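You operate a simulated robot arm through the tools that you are given. There is no shell and no other tool. Be economical: measure what you need, move in short steps, check, and stop when the job is done.

Carry out the task below with a simulated robot arm. There is one attempt and no reset: what you move stays moved.

TASK
Fill the checked disc with green, tap its bubbles out and set the round grey cover over it.
Fine: push the beige slide tray in, two pumps, draw it out, tap the white tab; the disc stays on the tray; the other discs stay.
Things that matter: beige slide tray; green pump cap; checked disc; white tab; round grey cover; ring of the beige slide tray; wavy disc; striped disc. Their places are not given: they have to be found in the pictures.

It is judged by the outcome, as a careful person would: the job done as asked, and still so three seconds after it is handed in. It fails if anything else is knocked over, pushed out of place, dropped, spilled or broken.

THE ROBOT
A 7-joint arm with a two-finger parallel gripper, fixed in place. Base frame: the origin is at the foot of the arm, x ahead of it, y to its left, z up; the work surface is at about z = 0.75. Lengths are in m, angles in rad, forces in N, time in s.
With the tool pointing down near the work surface it reaches from about 0.3 to 0.68 m from the base axis. Its first joint turns from -1.152 to 1.152 rad. Payload 1.57 kg.
Tool frame: the origin (TCP) lies between the finger pads and is the grasp point; the fingertips stand 0.03 m ahead of it; z points along the fingers, y is the line along which they close. The gripper opens to 0.11 m. The fingers are 0.024 m wide and 0.012 m thick; the gripper's body (0.048 by 0.112 m) begins 0.078 m behind the TCP.
Orientation is that of the tool frame in the base frame, as a unit quaternion [w, x, y, z]. With the fingers straight down and closing along the base's y, the tool's x points along the base's -x, its y along +y and its z along -z.

THE INTERFACE
- The arm moves only by the tool step_arm. Its arguments are lists of equal length, an entry for each row: "hand": the finger opening in m, from 0 to 0.11; "offset": the shift along the tool's x, y, z in units of 50 mm (1.0 is 50 mm), a list of three; "dr": the turn, a rotation vector about the tool's x, y, z in units of 5 degrees (1.0 is 5 degrees), a list of three. In form: {"hand": [hand, ...], "offset": [[dx, dy, dz], ...], "dr": [[rx, ry, rz], ...]}. A call has 1 to 20 rows; each row shifts and turns the commanded pose from where the row before left it, along the tool's axes as they then stand. A call with a number of a shift or a turn outside -1 to 1 is refused whole. A row lasts 0.2 s, in which the tool goes at most 0.05 m and 0.15 rad; a call with a longer step from one row to the next is refused whole, and so is a gripper value outside its range. A pose out of reach is approached as far as the arm can. The call stops where the force on the tool passes 70 N (or 10 N more than at its start, if that is more) or the arm is blocked; 0.2 s more then pass. The fingers move at their own pace (about 0.108 m/s each) and stop on an object; they squeeze with about 34 N. The grip force told is the motor's: it shows also when the fingers shut on nothing. Time passes only in rows, and 0.2 s behind the last, so rows that do not move let the fingers close. It gives the time, the measured TCP pose, the force on the tool (base axes), the opening and the grip force at its end, in the units of the frame above (readings bear some noise), and new pictures: "views" is both (left out), scene, wrist or none.
- Cameras (640 x 400 px; columns grow to the right, rows downward): "scene" is fixed at [0.178, -0.4097, 1.3937]; the picture's right is [0.59, -0.81, 0.00], its down [-0.53, -0.39, -0.75] and it looks along [0.61, 0.45, -0.66] (base axes); focal length 331 px, centre (320, 200). "wrist" rides on the gripper at [-0.036, 0, -0.08] in the tool frame; the picture's right is [0.00, -1.00, 0.00], its down [0.97, 0.00, -0.24] and it looks along [0.24, 0.00, 0.97] (tool axes); focal length 218 px, centre (320, 200).
- pixel_to_xyz(camera, pixels): for up to 12 pixels [column, row] of the newest picture of that camera ("zoom" is the newest enlarged one), the place [x, y, z] in the base frame of the surface seen there, good to about 0.002 m. No time passes.
- inspect(camera, box): a new picture of the part [left, top, right, bottom] of that camera's present view, enlarged. No time passes.
- close_job(): hands the job in; it is judged then, once.

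Work in short steps. Measure before you move; look again where a grasp or a placing could have gone wrong, and mend it. You have 80 turns and 120 pictures in all, the two below and enlarged ones among them. Open the gripper and draw the arm clear of the work before you hand the job in, unless the task says otherwise; then end with one line.

The tools are called after "Call:" as name(argument=value, ...) on one line, values as JSON. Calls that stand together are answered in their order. step_arm: Moves the arm, as the interface text tells. Its arguments: {"type":"object","properties":{"hand":{"type":"array"},"offset":{"type":"array"},"dr":{"type":"array"},"views":{"type":"string","enum":["both","scene","wrist","none"]}},"required":["hand","offset","dr"]} The other tools are called the same way: pixel_to_xyz (camera, pixels) gives the place of the surface under pixels of a picture; inspect (camera, box) takes an enlarged picture of a part of a camera's view; close_job () hands the job in.

At the start:

```text
clock: 0.0
position: [0.4634, -0.0002, 1.0552]
tool_rot: [0.0, 0.0, 1.0, 0.0]
ft_force: [0.1, 0.5, 1.1]
opening: 0.1101
gripper_force: 0.0
```

scene: 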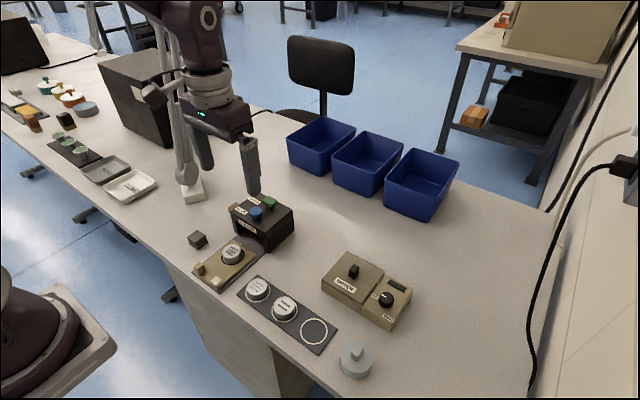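
wrist: 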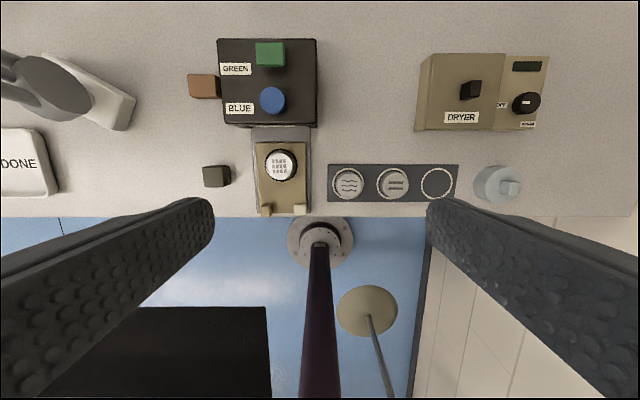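

The wrist view shows the pump box (green cap at 270,54; blue at 272,100), the tray at (282,175) with the checked disc already in its ring, and the grey cover at (498,184). I'll enlarge both views for detail.

Call:
inspect(camera="scene", box=[180, 180, 400, 390])

Call:
inspect(camera="wrist", box=[180, 20, 340, 220])

Call:
pixel_to_xyz(camera="wrist", pixels=[[270, 54], [272, 100], [282, 163], [266, 211], [300, 210], [282, 195], [508, 187], [490, 184], [348, 183], [393, 183], [437, 183], [216, 176]])

Call:
pixel_to_xyz(camera="scene", pixels=[[255, 213], [270, 203], [232, 252], [199, 267], [216, 281], [355, 352], [357, 365], [197, 240], [232, 205], [257, 288], [285, 307], [215, 268]])

```text
1.90 times, centred on (290, 285) of scene
```

zoom: 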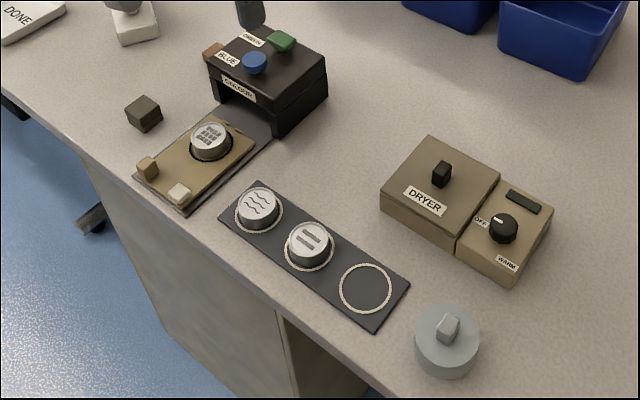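

```text
2.00 times, centred on (260, 120) of wrist
```

zoom: 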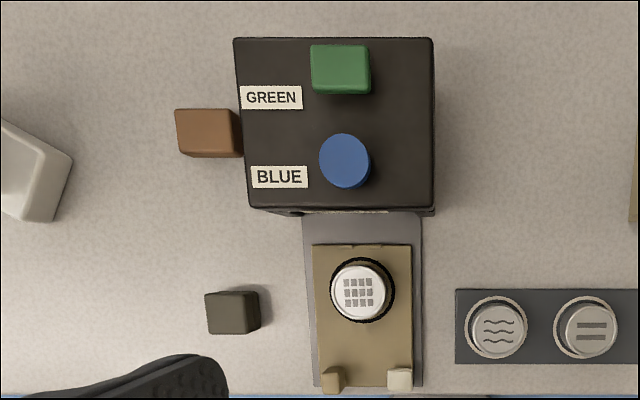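

```text
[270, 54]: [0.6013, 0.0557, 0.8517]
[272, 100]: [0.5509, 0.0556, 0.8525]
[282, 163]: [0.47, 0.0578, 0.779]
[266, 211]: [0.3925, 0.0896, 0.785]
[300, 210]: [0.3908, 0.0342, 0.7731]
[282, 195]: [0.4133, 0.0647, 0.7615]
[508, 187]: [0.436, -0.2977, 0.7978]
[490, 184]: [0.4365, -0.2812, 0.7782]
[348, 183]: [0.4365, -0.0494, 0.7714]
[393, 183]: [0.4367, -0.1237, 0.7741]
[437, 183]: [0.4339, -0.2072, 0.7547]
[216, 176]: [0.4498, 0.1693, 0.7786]
```

```text
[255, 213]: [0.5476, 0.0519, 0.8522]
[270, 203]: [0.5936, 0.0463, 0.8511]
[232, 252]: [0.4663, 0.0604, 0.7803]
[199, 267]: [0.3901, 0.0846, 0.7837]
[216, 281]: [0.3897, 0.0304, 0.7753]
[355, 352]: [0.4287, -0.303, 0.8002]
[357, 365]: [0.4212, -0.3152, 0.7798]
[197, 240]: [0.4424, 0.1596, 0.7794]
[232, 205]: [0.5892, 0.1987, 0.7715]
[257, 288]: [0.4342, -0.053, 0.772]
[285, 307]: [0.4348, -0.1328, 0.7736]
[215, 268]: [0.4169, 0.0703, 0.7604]
```

The checked disc sits on the tray at (0.468, 0.058), and the beige knob is at (0.39, 0.087). The white tab is at (0.39, 0.032). I'll move above the beige knob to measure it more closely.

Call:
step_arm(hand=[0.04, 0.04, 0.04, 0.04, 0.04], offset=[[0.365, 0.435, 0.675], [0.365, 0.435, 0.675], [0.365, 0.435, 0.675], [0.365, 0.435, 0.675], [0, 0, 0]], dr=[[0, 0, 0], [0, 0, 0], [0, 0, 0], [0, 0, 0], [0, 0, 0]])

```text
clock: 1.2
position: [0.3918, 0.0873, 0.9215]
tool_rot: [0.0, 0.0, 1.0, 0.0]
ft_force: [0.2, 0.4, -0.1]
opening: 0.04
gripper_force: 0.0
```

scene: 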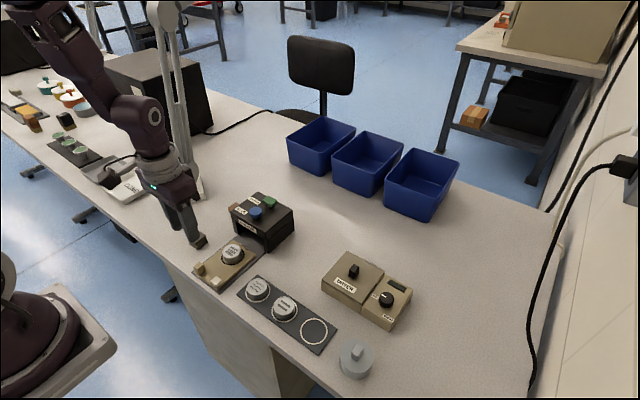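
wrist: 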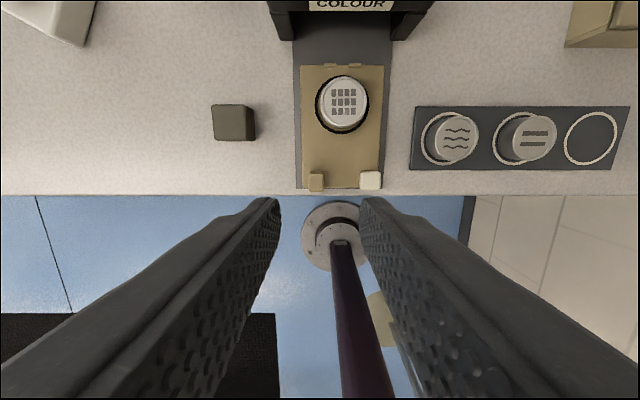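

Call:
inspect(camera="wrist", box=[280, 50, 400, 200])

Call:
pixel_to_xyz(camera="wrist", pixels=[[309, 184], [323, 184], [316, 176], [316, 188], [361, 181], [380, 181], [371, 174], [301, 130], [382, 130], [342, 120], [342, 64], [343, 100]])

Call:
pixel_to_xyz(camera="wrist", pixels=[[318, 101], [368, 101], [343, 78], [343, 131], [343, 60], [342, 45], [340, 14], [288, 20], [410, 20], [340, 3], [288, 3], [343, 150]])

```text
2.67 times, centred on (340, 125) of wrist
```

zoom: 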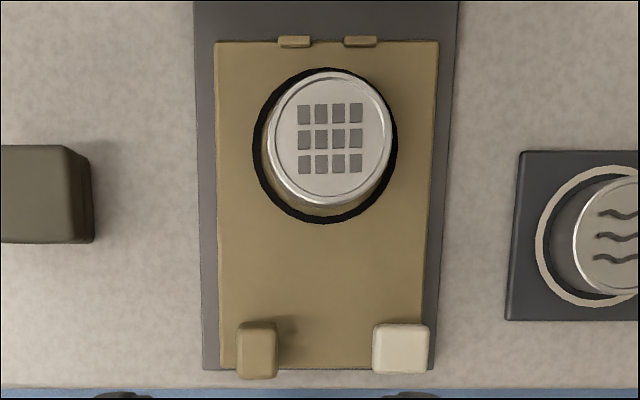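

```text
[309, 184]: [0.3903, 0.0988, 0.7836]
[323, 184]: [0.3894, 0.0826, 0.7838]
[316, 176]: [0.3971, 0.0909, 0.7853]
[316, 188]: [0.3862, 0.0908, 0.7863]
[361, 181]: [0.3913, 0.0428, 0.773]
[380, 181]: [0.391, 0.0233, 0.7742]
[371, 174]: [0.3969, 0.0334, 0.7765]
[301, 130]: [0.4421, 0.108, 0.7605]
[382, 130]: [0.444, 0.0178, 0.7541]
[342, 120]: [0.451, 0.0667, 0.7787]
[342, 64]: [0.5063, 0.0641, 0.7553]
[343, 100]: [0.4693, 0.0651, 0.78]
```

```text
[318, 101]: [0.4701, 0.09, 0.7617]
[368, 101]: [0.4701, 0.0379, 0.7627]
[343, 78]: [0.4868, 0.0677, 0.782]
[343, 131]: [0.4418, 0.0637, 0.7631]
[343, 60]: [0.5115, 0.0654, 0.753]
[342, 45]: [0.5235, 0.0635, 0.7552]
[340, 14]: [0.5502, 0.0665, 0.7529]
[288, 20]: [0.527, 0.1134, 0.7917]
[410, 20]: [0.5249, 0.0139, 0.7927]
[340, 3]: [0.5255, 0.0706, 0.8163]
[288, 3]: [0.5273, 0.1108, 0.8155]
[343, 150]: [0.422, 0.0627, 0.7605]
```

The knob centre is at (0.391, 0.0905) with its top at z 0.785, and the tray top is at z 0.761. I'll descend over the knob and grip it lightly above the tray.

Call:
step_arm(hand=[0.04, 0.04, 0.04, 0.04, 0.04, 0.0, 0.0, 0.0], offset=[[0, 0.064, 0.7], [0, 0, 0.7], [0, 0, 0.6], [0, 0, 0.3], [0, 0, 0.2], [0, 0, 0], [0, 0, 0], [0, 0, 0]], dr=[[0, 0, 0], [0, 0, 0], [0, 0, 0], [0, 0, 0], [0, 0, 0], [0, 0, 0], [0, 0, 0], [0, 0, 0]])

```text
clock: 3.0
position: [0.3923, 0.0908, 0.795]
tool_rot: [0.0, 0.0, 1.0, 0.002]
ft_force: [-0.3, 14.2, -12.8]
opening: 0.0159
gripper_force: 31.2
```

scene: 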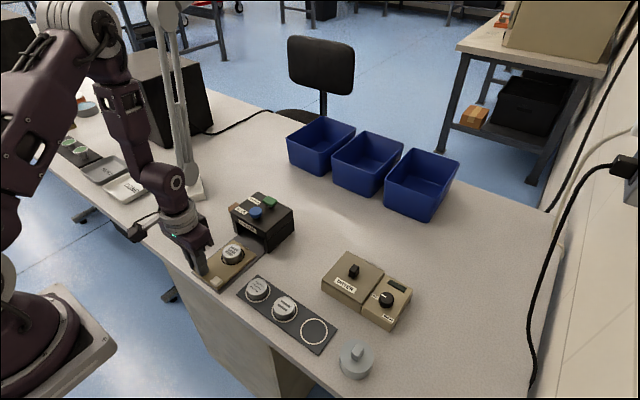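
wrist: 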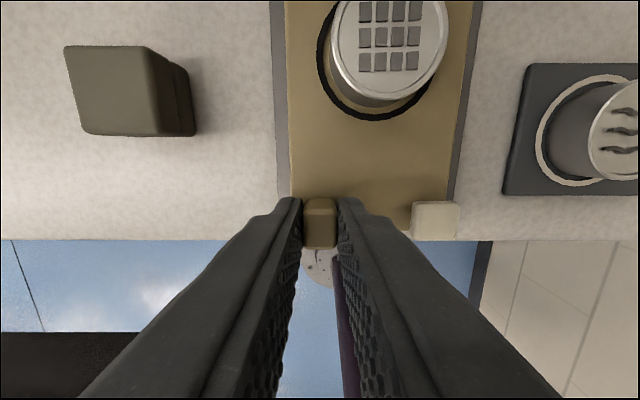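

The knob is gripped (opening 0.016). I'll push the tray in slowly along +x.

Call:
step_arm(hand=[0, 0, 0, 0, 0, 0, 0, 0, 0], offset=[[-0.04, 0.02, 0], [-0.08, 0, 0], [-0.12, 0, 0], [-0.12, 0, 0], [-0.12, 0, 0], [-0.12, 0, 0], [-0.12, 0, 0], [-0.08, 0, 0], [0, 0, 0]], dr=[[0, 0, 0], [0, 0, 0], [0, 0, 0], [0, 0, 0], [0, 0, 0], [0, 0, 0], [0, 0, 0], [0, 0, 0], [0, 0, 0]])

```text
clock: 5.0
position: [0.4307, 0.0912, 0.7958]
tool_rot: [0.0, 0.0, 1.0, 0.0]
ft_force: [-0.1, 8.2, -16.6]
opening: 0.0161
gripper_force: 31.5
```

scene: 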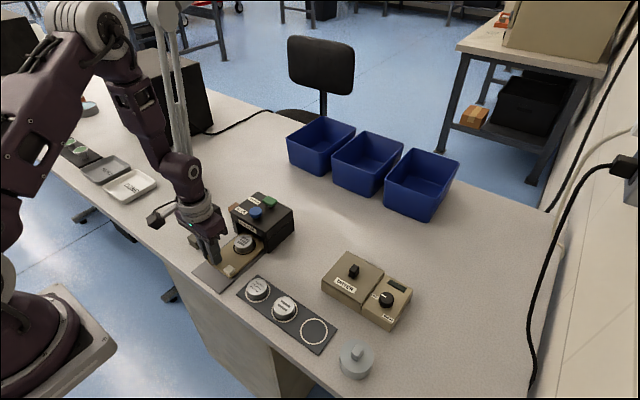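
wrist: 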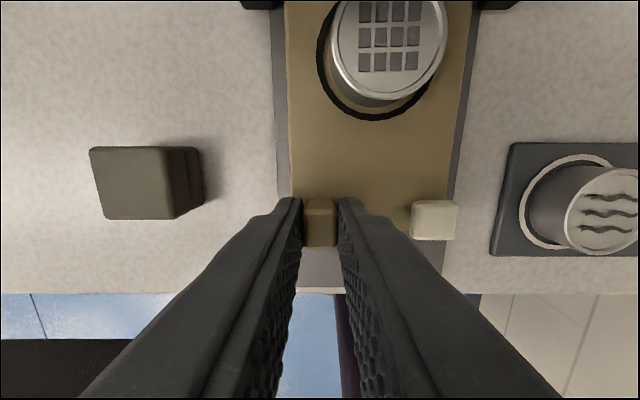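

The tray slid 40 mm and the disc rode along. I'll continue in until it stops.

Call:
step_arm(hand=[0, 0, 0, 0, 0, 0, 0, 0, 0], offset=[[-0.06, 0, 0], [-0.12, 0, 0], [-0.12, 0, 0], [-0.12, 0, 0], [-0.12, 0, 0], [-0.12, 0, 0], [-0.12, 0, 0], [-0.08, 0, 0], [0, 0, 0]], dr=[[0, 0, 0], [0, 0, 0], [0, 0, 0], [0, 0, 0], [0, 0, 0], [0, 0, 0], [0, 0, 0], [0, 0, 0], [0, 0, 0]])

```text
clock: 7.0
position: [0.4739, 0.0906, 0.795]
tool_rot: [0.0, 0.001, 1.0, 0.0]
ft_force: [0.3, 8.5, -12.3]
opening: 0.0157
gripper_force: 31.7
```

scene: 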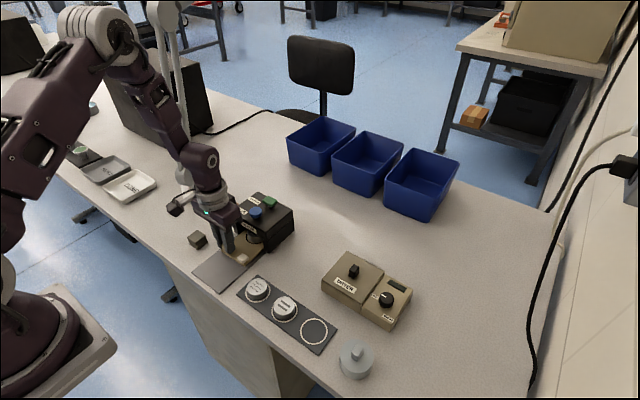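
wrist: 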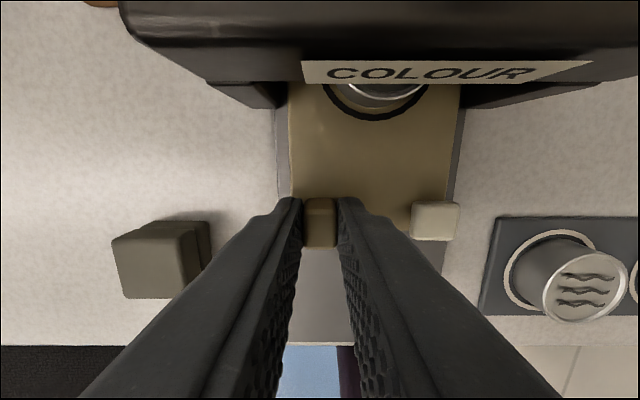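

The knob is now at 0.474 and still moving without resistance. I'll continue with smaller steps until it stops.

Call:
step_arm(hand=[0, 0, 0, 0, 0, 0, 0, 0], offset=[[-0.06, 0, 0], [-0.08, 0, 0], [-0.08, 0, 0], [-0.08, 0, 0], [-0.08, 0, 0], [-0.08, 0, 0], [-0.08, 0, 0], [0, 0, 0]], dr=[[0, 0, 0], [0, 0, 0], [0, 0, 0], [0, 0, 0], [0, 0, 0], [0, 0, 0], [0, 0, 0], [0, 0, 0]])

```text
clock: 8.8
position: [0.4997, 0.091, 0.7954]
tool_rot: [-0.001, 0.0, 1.0, 0.0]
ft_force: [-24.4, 15.4, -2.5]
opening: 0.0156
gripper_force: 31.2
```

scene: 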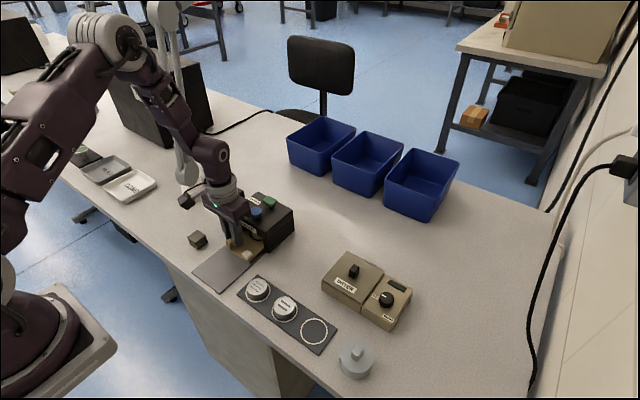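
wrist: 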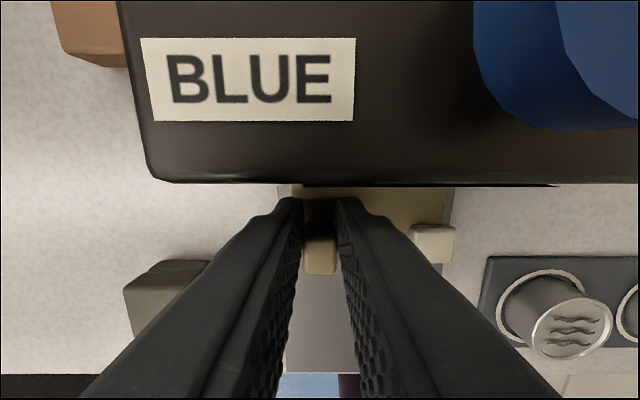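

There is 24 N resistance and the knob slid slightly in the fingers, so the tray has reached its end stop. I'll release, rise and look.

Call:
step_arm(hand=[0.03, 0.03, 0.03, 0.03, 0.03, 0.03, 0.0], offset=[[0, 0, 0], [0, 0, 0], [0, 0, -0.5], [0.4, 0, -0.7], [0.5, 0, -0.8], [0, 0, -0.9], [0, 0, 0]], dr=[[0, 0, 0], [0, 0, 0], [0, 0, 0], [0, 0, 0], [0, 0, 0], [0, 0, 0], [0, 0, 0]])

```text
clock: 10.4
position: [0.4549, 0.0919, 0.9438]
tool_rot: [0.0, 0.0, 1.0, 0.0]
ft_force: [0.4, 0.3, -0.4]
opening: 0.0001
gripper_force: 21.2
```

scene: 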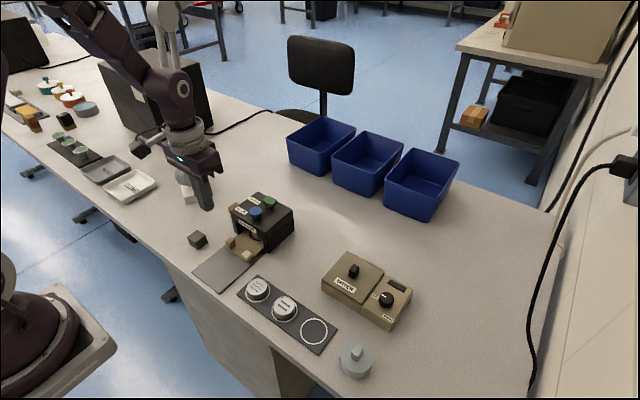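
wrist: 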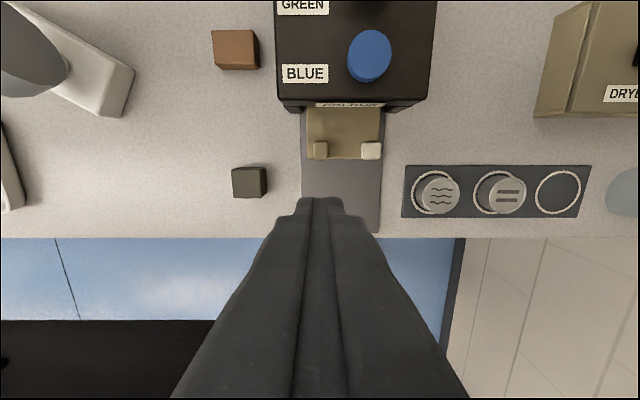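

The tray is in. I'll check the end position and the green cap before pumping.

Call:
inspect(camera="scene", box=[190, 180, 310, 290])

Call:
pixel_to_xyz(camera="wrist", pixels=[[320, 150], [371, 150], [320, 157], [342, 130], [371, 52]])

Call:
pixel_to_xyz(camera="scene", pixels=[[270, 202], [263, 202], [277, 202], [270, 198], [270, 206], [256, 213], [262, 196]])

```text
3.64 times, centred on (250, 235) of scene
```

zoom: 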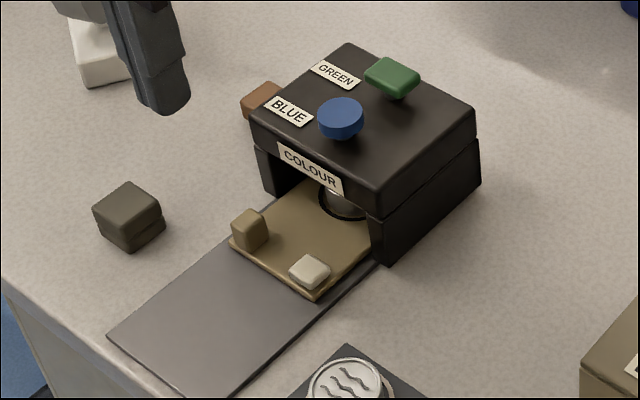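

```text
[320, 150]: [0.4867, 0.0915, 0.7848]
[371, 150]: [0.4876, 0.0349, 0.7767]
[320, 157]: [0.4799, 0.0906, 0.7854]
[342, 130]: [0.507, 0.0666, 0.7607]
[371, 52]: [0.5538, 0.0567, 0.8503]
```

```text
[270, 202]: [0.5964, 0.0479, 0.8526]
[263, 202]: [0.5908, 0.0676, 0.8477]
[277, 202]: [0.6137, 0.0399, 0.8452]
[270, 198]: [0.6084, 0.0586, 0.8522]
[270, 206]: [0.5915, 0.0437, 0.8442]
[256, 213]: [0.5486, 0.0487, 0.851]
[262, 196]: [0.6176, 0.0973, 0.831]
```

The knob is at x≈0.486, so it travelled about 95 mm. To be sure that is the true end stop and not grip slip, I'll push the back of the knob with closed fingers.

Call:
step_arm(hand=[0, 0, 0, 0, 0, 0, 0, 0, 0, 0, 0, 0], offset=[[0.1, 0, 0.9], [0, 0, 0.9], [0, 0, 0.7], [0, 0, 0.42], [-0.1, 0, 0], [-0.1, 0, 0], [-0.1, 0, 0], [-0.06, 0, 0], [-0.06, 0, 0], [-0.06, 0, 0], [-0.04, 0, 0], [0, 0, 0]], dr=[[0, 0, 0], [0, 0, 0], [0, 0, 0], [0, 0, 0], [0, 0, 0], [0, 0, 0], [0, 0, 0], [0, 0, 0], [0, 0, 0], [0, 0, 0], [0, 0, 0], [0, 0, 0]])

```text
clock: 12.8
position: [0.4661, 0.0903, 0.7936]
tool_rot: [-0.018, -0.001, 1.0, -0.002]
ft_force: [-6.9, 0.3, 0.9]
opening: 0.0
gripper_force: 21.4
stopped in row 12: the force on the tool passed its limit (the readings are from after the stop); the commanded pose is now the measured one
```

scene: 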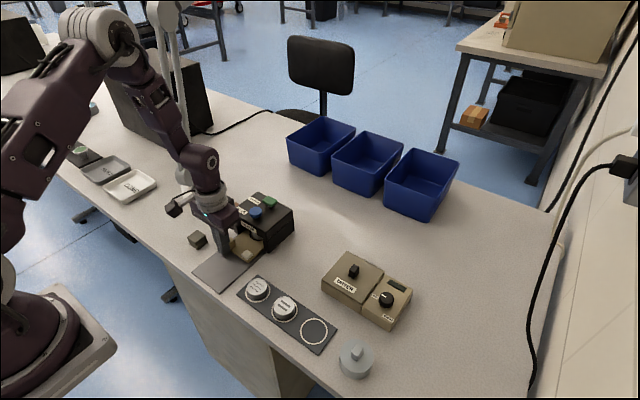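
wrist: 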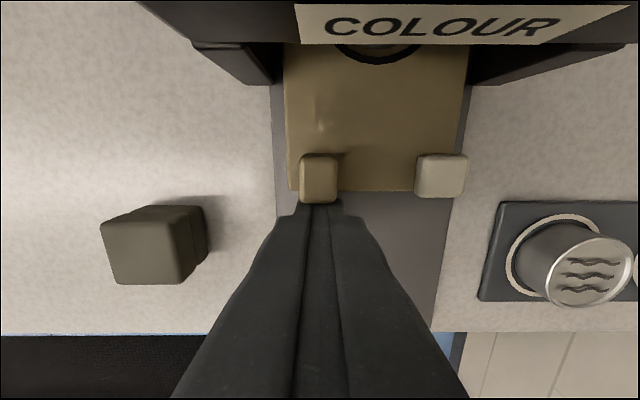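

It is a hard stop, so the tray is fully in. I'll rise, undo the slight tilt and move over the green cap for a close look.

Call:
step_arm(hand=[0, 0, 0, 0, 0, 0, 0], offset=[[0.15, 0, -0.5], [0, 0, -0.9], [0, 0, -0.9], [0, 0, -0.8], [-0.8, -0.4, 0], [-0.85, -0.4, 0], [0, 0, 0]], dr=[[0, 0, 0], [0, -0.41, 0], [0, 0, 0], [0, 0, 0], [0, 0, 0], [0, 0, 0], [0, 0, 0]], views="wrist")

```text
clock: 14.4
position: [0.5434, 0.0496, 0.9485]
tool_rot: [0.001, -0.001, 1.0, -0.002]
ft_force: [-0.4, -0.4, -1.2]
opening: 0.0002
gripper_force: 21.6
```

wrist: 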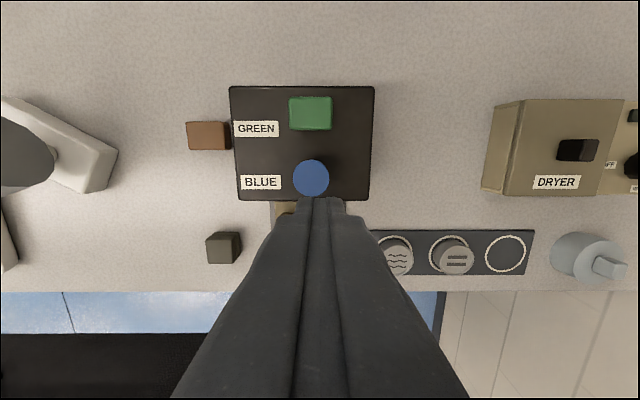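

Call:
pixel_to_xyz(camera="wrist", pixels=[[291, 113], [332, 112], [311, 99], [311, 127], [311, 112], [311, 175], [311, 144], [311, 162]])

```text
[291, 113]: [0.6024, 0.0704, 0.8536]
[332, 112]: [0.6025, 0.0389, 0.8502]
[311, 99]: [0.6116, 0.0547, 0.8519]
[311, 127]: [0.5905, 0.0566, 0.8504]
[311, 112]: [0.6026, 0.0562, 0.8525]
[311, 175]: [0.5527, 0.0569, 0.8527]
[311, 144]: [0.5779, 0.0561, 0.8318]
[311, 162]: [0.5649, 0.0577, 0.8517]
```

The green cap centre is (0.602, 0.0555) with its top at z 0.852. I'll move above it and go down to just off contact.

Call:
step_arm(hand=[0, 0, 0, 0, 0, 0, 0], offset=[[-0.6, 0.06, 0], [-0.572, 0.06, 0], [0, 0, 0.6], [0, 0, 0.6], [0, 0, 0.12], [0, 0, 0.06], [0, 0, 0]], dr=[[0, 0, 0], [0, 0, 0], [0, 0, 0], [0, 0, 0], [0, 0, 0], [0, 0, 0], [0, 0, 0]], views="none")

Call:
step_arm(hand=[0, 0, 0], offset=[[0, 0, 0.08], [0, 0, 0.06], [0, 0, 0]], dr=[[0, 0, 0], [0, 0, 0], [0, 0, 0]], views="scene")

```text
clock: 16.0
position: [0.6013, 0.057, 0.8799]
tool_rot: [0.003, -0.001, 1.0, -0.002]
ft_force: [0.1, 0.5, 1.6]
opening: 0.0
gripper_force: 20.9
```

```text
clock: 16.8
position: [0.603, 0.0569, 0.8743]
tool_rot: [0.002, -0.001, 1.0, -0.003]
ft_force: [-3.3, -0.2, 6.4]
opening: 0.0001
gripper_force: 21.2
```

scene: 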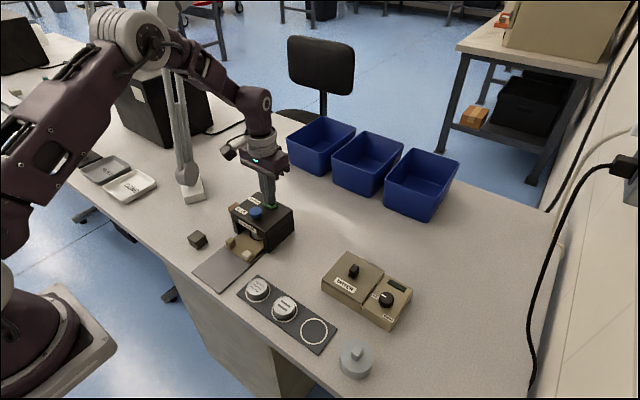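

The cap is yielding with about 6 N after roughly 7 mm. I'll press on to the bottom without lifting.

Call:
step_arm(hand=[0, 0, 0], offset=[[0, 0, 0.06], [0, 0, 0.06], [0, 0, 0]], dr=[[0, 0, 0], [0, 0, 0], [0, 0, 0]], views="none")

```text
clock: 17.6
position: [0.6021, 0.0566, 0.8698]
tool_rot: [0.004, 0.0, 1.0, -0.002]
ft_force: [-15.5, 4.4, 52.5]
opening: 0.0001
gripper_force: 21.8
```

The cap bottomed out (52 N, about 12 mm of travel), which is one full pump. I'll lift fully clear and check that it sprang back.

Call:
step_arm(hand=[0, 0, 0, 0, 0], offset=[[0, 0, -0.15], [0, 0, -0.25], [0, 0, -0.3], [0, 0, 0], [0, 0, 0]], dr=[[0, 0, 0], [0, 0, 0], [0, 0, 0], [0, 0, 0], [0, 0, 0]], views="none")

Call:
inspect(camera="scene", box=[190, 160, 310, 290])

```text
clock: 18.8
position: [0.6018, 0.0563, 0.9024]
tool_rot: [0.002, -0.001, 1.0, -0.002]
ft_force: [-0.1, 0.0, 0.3]
opening: 0.0
gripper_force: 21.6
```

```text
3.08 times, centred on (250, 225) of scene
```

zoom: 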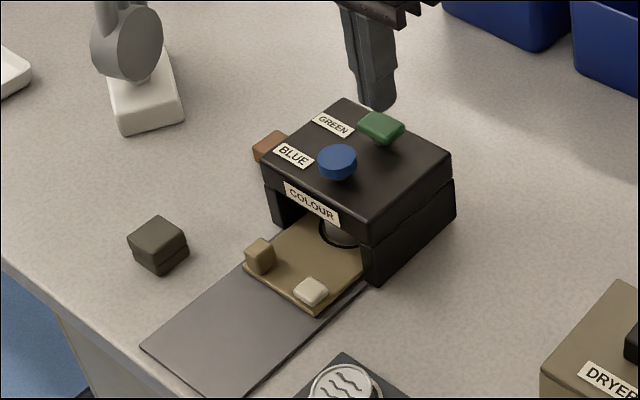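

The cap is back up. Now the second pump, with the same stroke.

Call:
step_arm(hand=[0, 0, 0, 0, 0, 0], offset=[[0, 0, 0.3], [0, 0, 0.14], [0, 0, 0.1], [0, 0, 0.1], [0, 0, 0.06], [0, 0, 0]], dr=[[0, 0, 0], [0, 0, 0], [0, 0, 0], [0, 0, 0], [0, 0, 0], [0, 0, 0]], views="none")

```text
clock: 20.2
position: [0.6033, 0.0571, 0.8697]
tool_rot: [0.004, -0.002, 1.0, -0.002]
ft_force: [-12.6, 1.1, 53.2]
opening: 0.0
gripper_force: 21.5
```

Second pump done (53 N at the bottom). I'll lift and return over the tray knob with the fingers open.

Call:
step_arm(hand=[0, 0, 0, 0.04, 0.04, 0.04, 0.04], offset=[[0, 0, -0.4], [0, 0, -0.7], [0, 0, -0.6], [0.8, 0.22, 0], [0.8, 0.22, 0], [0.75, 0.24, 0], [0, 0, 0]], dr=[[0, 0, 0], [0, 0, 0], [0, 0, 0], [0, 0, 0], [0, 0, 0], [0, 0, 0], [0, 0, 0]])

```text
clock: 21.8
position: [0.4832, 0.0898, 0.9515]
tool_rot: [0.002, 0.0, 1.0, -0.003]
ft_force: [-0.2, 0.1, -0.1]
opening: 0.0398
gripper_force: 0.1
```

scene: 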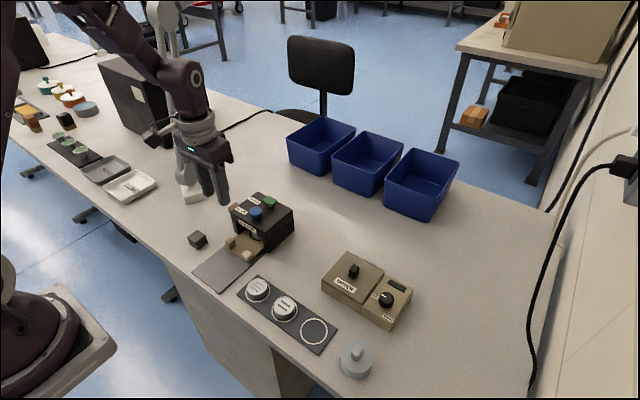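
wrist: 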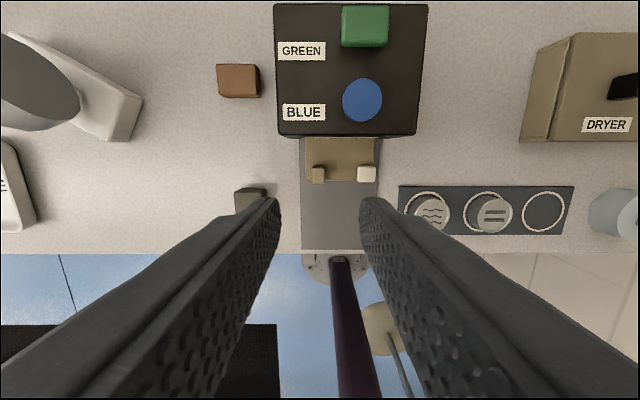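

Now I'll descend on the knob, grip it and begin drawing the tray out slowly.

Call:
step_arm(hand=[0.04, 0.04, 0.04, 0.04, 0.04, 0, 0, 0, 0, 0, 0, 0, 0, 0], offset=[[-0.05, 0.03, 0.8], [0, 0, 0.8], [0, 0, 0.8], [0, 0, 0.5], [0, 0, 0.2], [0, 0, 0], [0, 0, 0], [0, 0, 0], [0.04, 0, 0], [0.08, 0, 0], [0.12, 0, 0], [0.12, 0, 0], [0.08, 0, 0], [0, 0, 0]], dr=[[0, 0, 0], [0, 0, 0], [0, 0, 0], [0, 0, 0], [0, 0, 0], [0, 0, 0], [0, 0, 0], [0, 0, 0], [0, 0, 0], [0, 0, 0], [0, 0, 0], [0, 0, 0], [0, 0, 0], [0, 0, 0]])

```text
clock: 24.8
position: [0.4639, 0.0928, 0.7979]
tool_rot: [0.001, 0.0, 1.0, -0.002]
ft_force: [-0.3, -9.3, -23.5]
opening: 0.0158
gripper_force: 31.7
```

scene: 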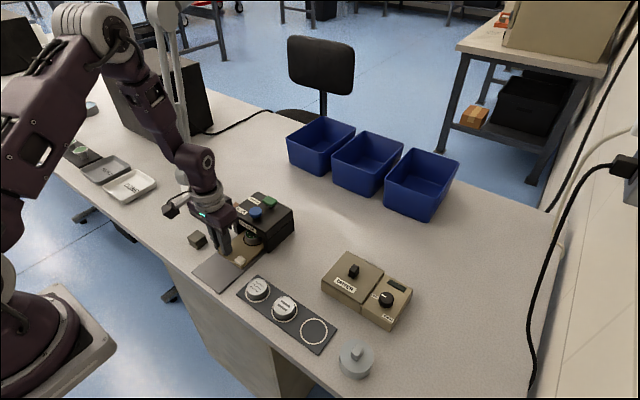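
wrist: 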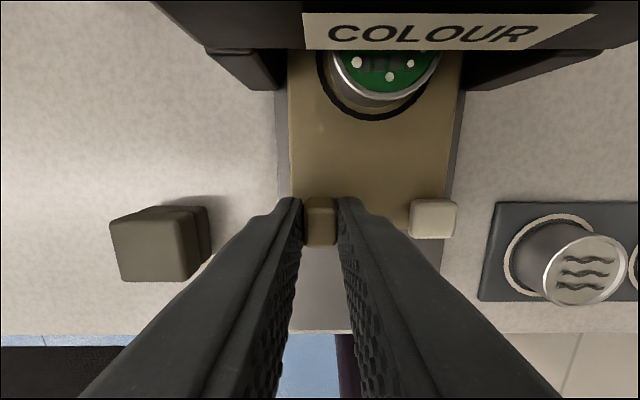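

The disc is green with bubbles. I'll draw the tray out the rest of the way, smoothly.

Call:
step_arm(hand=[0, 0, 0, 0, 0, 0, 0, 0, 0, 0, 0, 0, 0, 0, 0], offset=[[0.04, -0.01, 0.03], [0.08, 0, 0], [0.12, 0, 0], [0.12, 0, 0], [0.12, 0, 0], [0.12, 0, 0], [0.12, 0, 0], [0.12, 0, 0], [0.12, 0, 0], [0.12, 0, 0], [0.12, 0, 0], [0.1, 0, 0], [0.08, 0, 0], [0.06, 0, 0], [0, 0, 0]], dr=[[0, 0, 0], [0, 0, 0], [0, 0, 0], [0, 0, 0], [0, 0, 0], [0, 0, 0], [0, 0, 0], [0, 0, 0], [0, 0, 0], [0, 0, 0], [0, 0, 0], [0, 0, 0], [0, 0, 0], [0, 0, 0], [0, 0, 0]])

```text
clock: 28.0
position: [0.393, 0.0904, 0.7954]
tool_rot: [0.003, -0.001, 1.0, -0.003]
ft_force: [0.7, 3.3, 11.1]
opening: 0.0158
gripper_force: 31.7
```

scene: 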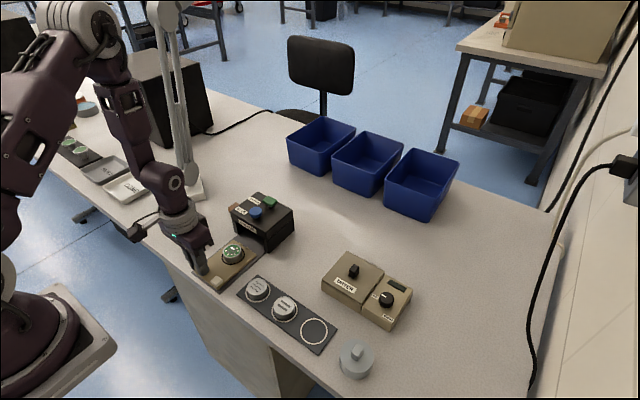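
wrist: 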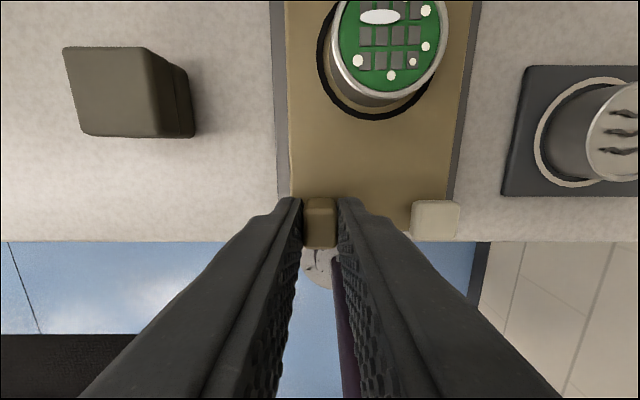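

The tray is out with the knob back at 0.392, and bubbles are visible on the disc. I'll release, rise, close and move above the white tab at (0.391, 0.033).

Call:
step_arm(hand=[0.03, 0.03, 0.03, 0.03, 0, 0, 0, 0, 0], offset=[[0, 0, 0], [0, 0, 0], [0, 0, -0.5], [0, 0, -0.7], [0, 0, 0], [0, -0.57, 0], [0, -0.57, 0], [0, 0, 0.5], [0, 0, 0]], dr=[[0, 0, 0], [0, 0, 0], [0, 0, 0], [0, 0, 0], [0, 0, 0], [0, 0, 0], [0, 0, 0], [0, 0, 0], [0, 0, 0]], views="wrist")

```text
clock: 30.0
position: [0.3949, 0.0342, 0.8305]
tool_rot: [0.002, -0.001, 1.0, -0.003]
ft_force: [-0.2, 0.6, -0.7]
opening: 0.0
gripper_force: 21.2
```

wrist: 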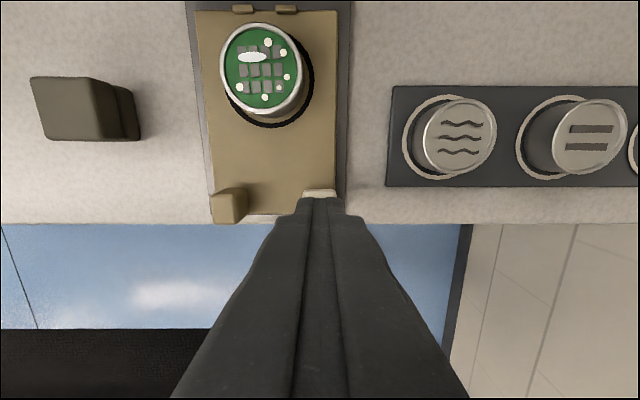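

I'm aligned over the tab with the tip about 24 mm above it. I'll tap gently: down to contact and back up, then look.

Call:
step_arm(hand=[0, 0, 0, 0, 0, 0, 0], offset=[[0.05, 0, 0.3], [0, 0, 0.14], [0, 0, 0.12], [0, 0, -0.26], [0, 0, -0.3], [0, 0, 0], [0, 0, 0]], dr=[[0, 0, 0], [0, 0, 0], [0, 0, 0], [0, 0, 0], [0, 0, 0], [0, 0, 0], [0, 0, 0]], views="wrist")

```text
clock: 31.6
position: [0.3903, 0.034, 0.8292]
tool_rot: [0.002, 0.0, 1.0, -0.003]
ft_force: [0.0, 1.0, -0.2]
opening: 0.0001
gripper_force: 21.3
```

wrist: 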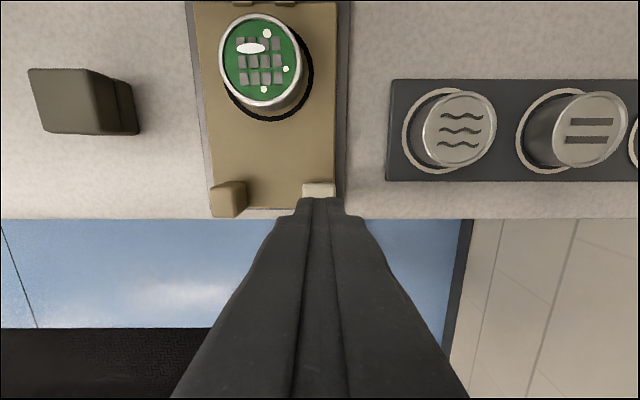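

One tap cut the bubbles from about six to three, and the disc hasn't moved. I'll tap again.

Call:
step_arm(hand=[0, 0, 0, 0, 0, 0, 0], offset=[[0, 0, 0.3], [0, 0, 0.14], [0, 0, 0.12], [0, 0, -0.26], [0, 0, -0.3], [0, 0, 0], [0, 0, 0]], dr=[[0, 0, 0], [0, 0, 0], [0, 0, 0], [0, 0, 0], [0, 0, 0], [0, 0, 0], [0, 0, 0]], views="wrist")

Call:
inspect(camera="wrist", box=[200, 0, 340, 120])

```text
clock: 33.2
position: [0.39, 0.0333, 0.83]
tool_rot: [0.002, -0.001, 1.0, -0.003]
ft_force: [0.4, -0.2, -0.1]
opening: 0.0001
gripper_force: 21.0
```

wrist: 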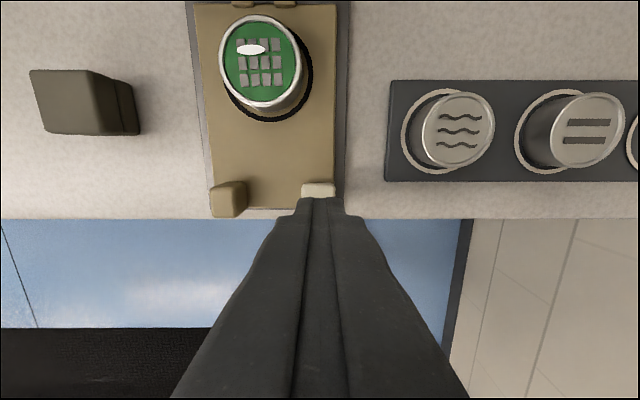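

```text
3.33 times, centred on (270, 60) of wrist
```

zoom: 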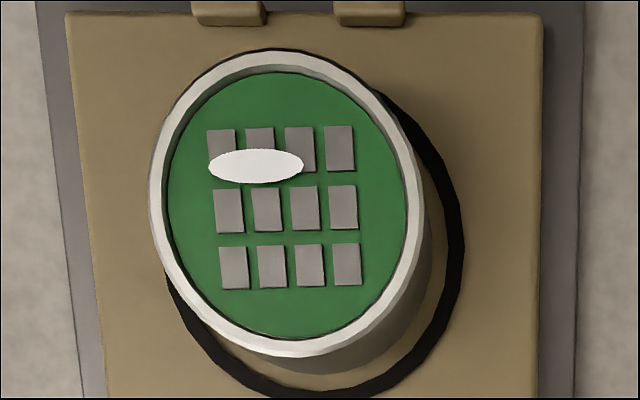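

The bubbles are gone; the remaining white ellipse didn't change with either tap and looks like a fixed gloss highlight. I'll check it in the scene view while moving up and over the cover.

Call:
step_arm(hand=[0, 0, 0, 0, 0, 0, 0, 0, 0, 0.05, 0.05], offset=[[0, 0, -0.8], [0, 0, -0.8], [0, 0, -0.8], [-0.1, -0.9, 0], [-0.1, -0.9, 0], [-0.1, -0.9, 0], [-0.1, -0.9, 0], [-0.1, -0.9, 0], [-0.1, -0.9, 0], [-0.1, -0.9, 0], [0, 0, 0]], dr=[[0, 0, 0], [0, 0, 0], [0, 0, 0], [0, 0, 0], [0, 0, 0], [0, 0, 0], [0, 0, 0], [0, 0, 0], [0, 0, 0], [0, 0, 0], [0, 0, 0]])

Call:
inspect(camera="scene", box=[180, 220, 300, 300])

```text
clock: 35.6
position: [0.428, -0.2805, 0.9474]
tool_rot: [0.002, -0.001, 1.0, -0.001]
ft_force: [-0.4, -0.3, -0.2]
opening: 0.05
gripper_force: 0.1
```

scene: 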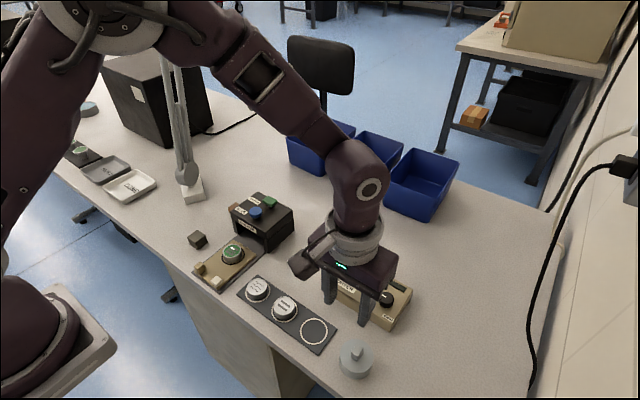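
wrist: 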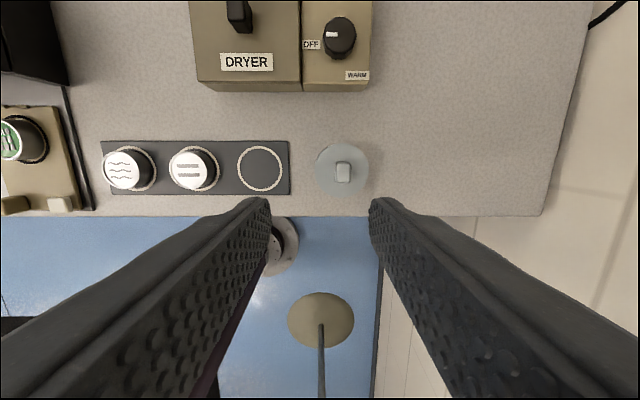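

```text
5.00 times, centred on (240, 260) of scene
```

zoom: 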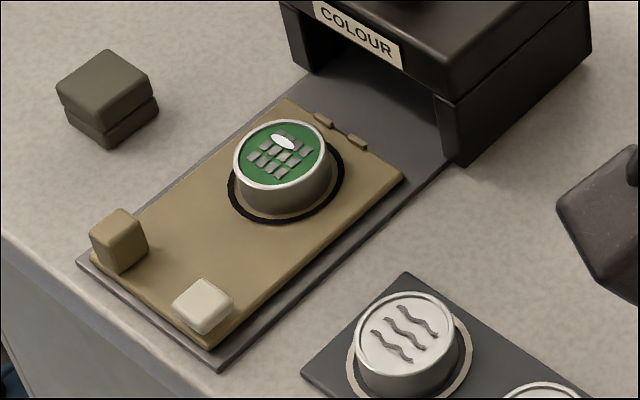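

The highlight is clearly a gloss mark, with no bubbles. Now I'll measure the cover and its grip block, at wrist (342,170).

Call:
inspect(camera="wrist", box=[300, 130, 390, 210])

Call:
pixel_to_xyz(camera="wrist", pixels=[[337, 172], [349, 172], [343, 163], [343, 181], [343, 172], [317, 168], [366, 168], [342, 146], [342, 193], [343, 189]])

Call:
pixel_to_xyz(camera="scene", pixels=[[233, 251], [233, 244], [224, 251], [243, 250], [232, 258], [233, 263], [220, 257], [243, 244], [248, 253]])

```text
5.00 times, centred on (345, 170) of wrist
```

zoom: 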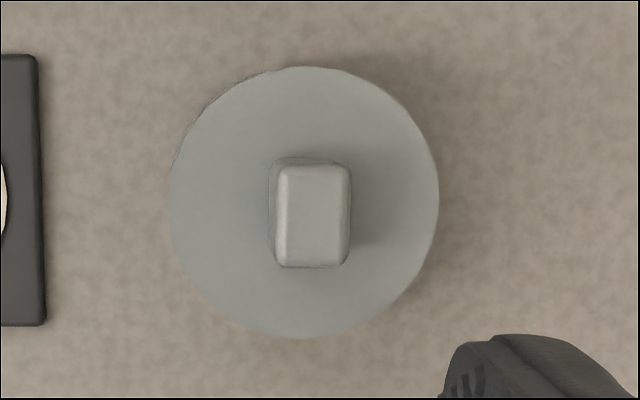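

```text
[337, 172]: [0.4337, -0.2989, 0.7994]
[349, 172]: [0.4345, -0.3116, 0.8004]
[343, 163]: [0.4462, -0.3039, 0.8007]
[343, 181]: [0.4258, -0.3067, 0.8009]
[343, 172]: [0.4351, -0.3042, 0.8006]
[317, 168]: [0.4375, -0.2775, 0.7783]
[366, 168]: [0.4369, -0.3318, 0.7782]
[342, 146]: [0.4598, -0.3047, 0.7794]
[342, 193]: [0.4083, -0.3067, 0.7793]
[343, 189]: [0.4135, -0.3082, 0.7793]
```

```text
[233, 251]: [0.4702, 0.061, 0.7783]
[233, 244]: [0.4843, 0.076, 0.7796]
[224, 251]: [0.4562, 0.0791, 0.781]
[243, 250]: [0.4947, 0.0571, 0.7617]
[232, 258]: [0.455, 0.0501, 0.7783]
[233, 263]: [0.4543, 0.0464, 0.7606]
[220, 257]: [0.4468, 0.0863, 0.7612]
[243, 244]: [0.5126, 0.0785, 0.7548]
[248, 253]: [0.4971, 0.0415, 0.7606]
```

The cover's grip block is centred at (0.4355, -0.305), about 14 mm across y, with its top at z 0.8005. I'll measure the disc rim again and go down to grip the block.

Call:
pixel_to_xyz(camera="scene", pixels=[[223.8, 252.6], [241.0, 249.6], [236.0, 245.2], [229.6, 256.6], [232.5, 251], [226, 247.5], [239, 254.5]])

Call:
step_arm(hand=[0.05, 0.05, 0.05, 0.05, 0.05, 0.05], offset=[[-0.15, -0.49, 0], [0, 0, 0.8], [0, 0, 0.8], [0, 0, 0.7], [0, 0, 0.41], [0, 0, 0]], dr=[[0, 0, 0], [0, 0, 0], [0, 0, 0], [0, 0, 0], [0, 0, 0], [0, 0, 0]])

```text
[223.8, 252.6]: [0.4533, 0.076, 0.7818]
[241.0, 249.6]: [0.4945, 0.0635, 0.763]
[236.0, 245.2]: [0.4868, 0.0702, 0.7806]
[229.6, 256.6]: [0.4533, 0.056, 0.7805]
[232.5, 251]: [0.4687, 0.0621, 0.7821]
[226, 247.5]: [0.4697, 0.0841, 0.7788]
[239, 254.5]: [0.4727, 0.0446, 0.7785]
```

```text
clock: 37.0
position: [0.4348, -0.3066, 0.8141]
tool_rot: [0.001, 0.0, 1.0, -0.003]
ft_force: [0.4, 1.0, -0.4]
opening: 0.0502
gripper_force: 0.0
```

scene: 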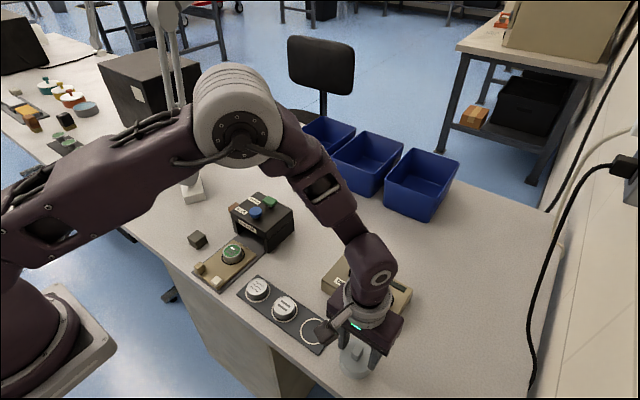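
wrist: 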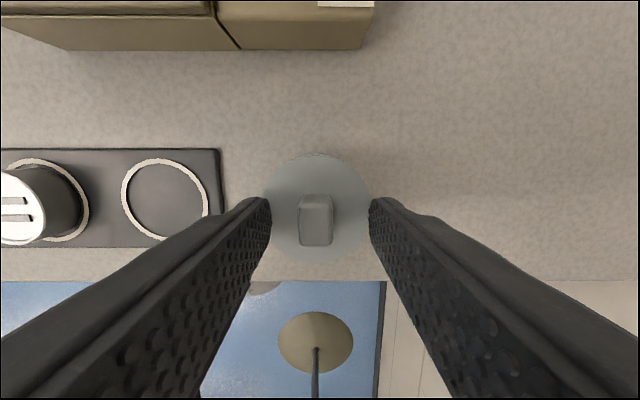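

The block is between the fingers. I'll lower by 2 mm, close and lift straight up.

Call:
step_arm(hand=[0.05, 0.0, 0, 0, 0, 0, 0, 0, 0], offset=[[0, 0.02, 0.04], [0, 0, 0], [0, 0, 0], [0, 0, 0], [0, 0, -0.1], [0, 0, -0.5], [0, 0, -0.7], [0, 0, -0.7], [0, 0, 0]], dr=[[0, 0, 0], [0, 0, 0], [0, 0, 0], [0, 0, 0], [0, 0, 0], [0, 0, 0], [0, 0, 0], [0, 0, 0], [0, 0, 0]])

Call:
inspect(camera="scene", box=[290, 250, 430, 380])

```text
clock: 39.0
position: [0.4331, -0.3034, 0.913]
tool_rot: [0.002, 0.0, 1.0, -0.003]
ft_force: [0.2, -0.5, -0.6]
opening: 0.0145
gripper_force: 31.3
```

scene: 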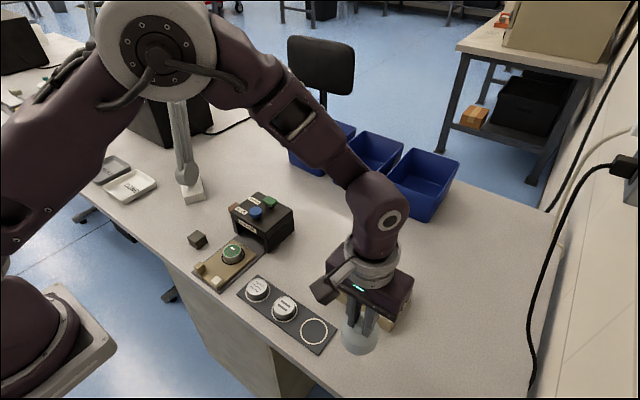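
wrist: 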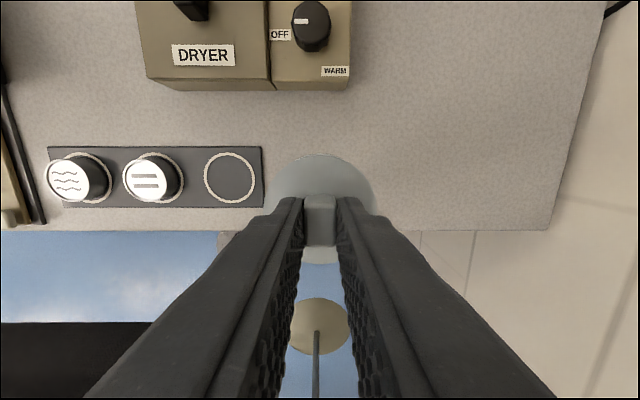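

```text
3.08 times, centred on (360, 315) of scene
```

zoom: 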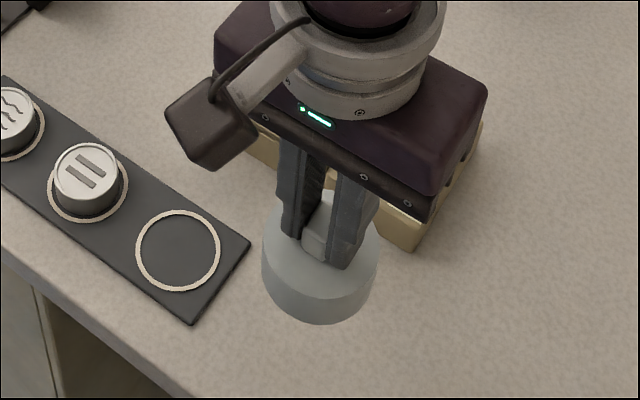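

The cover is held level. I'll measure its offset from the TCP before carrying it.

Call:
pixel_to_xyz(camera="wrist", pixels=[[320, 157], [320, 260], [268, 195], [374, 195], [270, 205], [372, 205], [320, 200], [320, 240]])

```text
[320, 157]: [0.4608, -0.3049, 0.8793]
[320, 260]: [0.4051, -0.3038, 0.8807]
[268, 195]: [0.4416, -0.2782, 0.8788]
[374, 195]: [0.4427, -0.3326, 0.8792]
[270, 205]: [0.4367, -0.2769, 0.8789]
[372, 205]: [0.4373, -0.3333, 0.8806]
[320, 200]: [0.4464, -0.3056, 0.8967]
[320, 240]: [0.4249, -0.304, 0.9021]
```

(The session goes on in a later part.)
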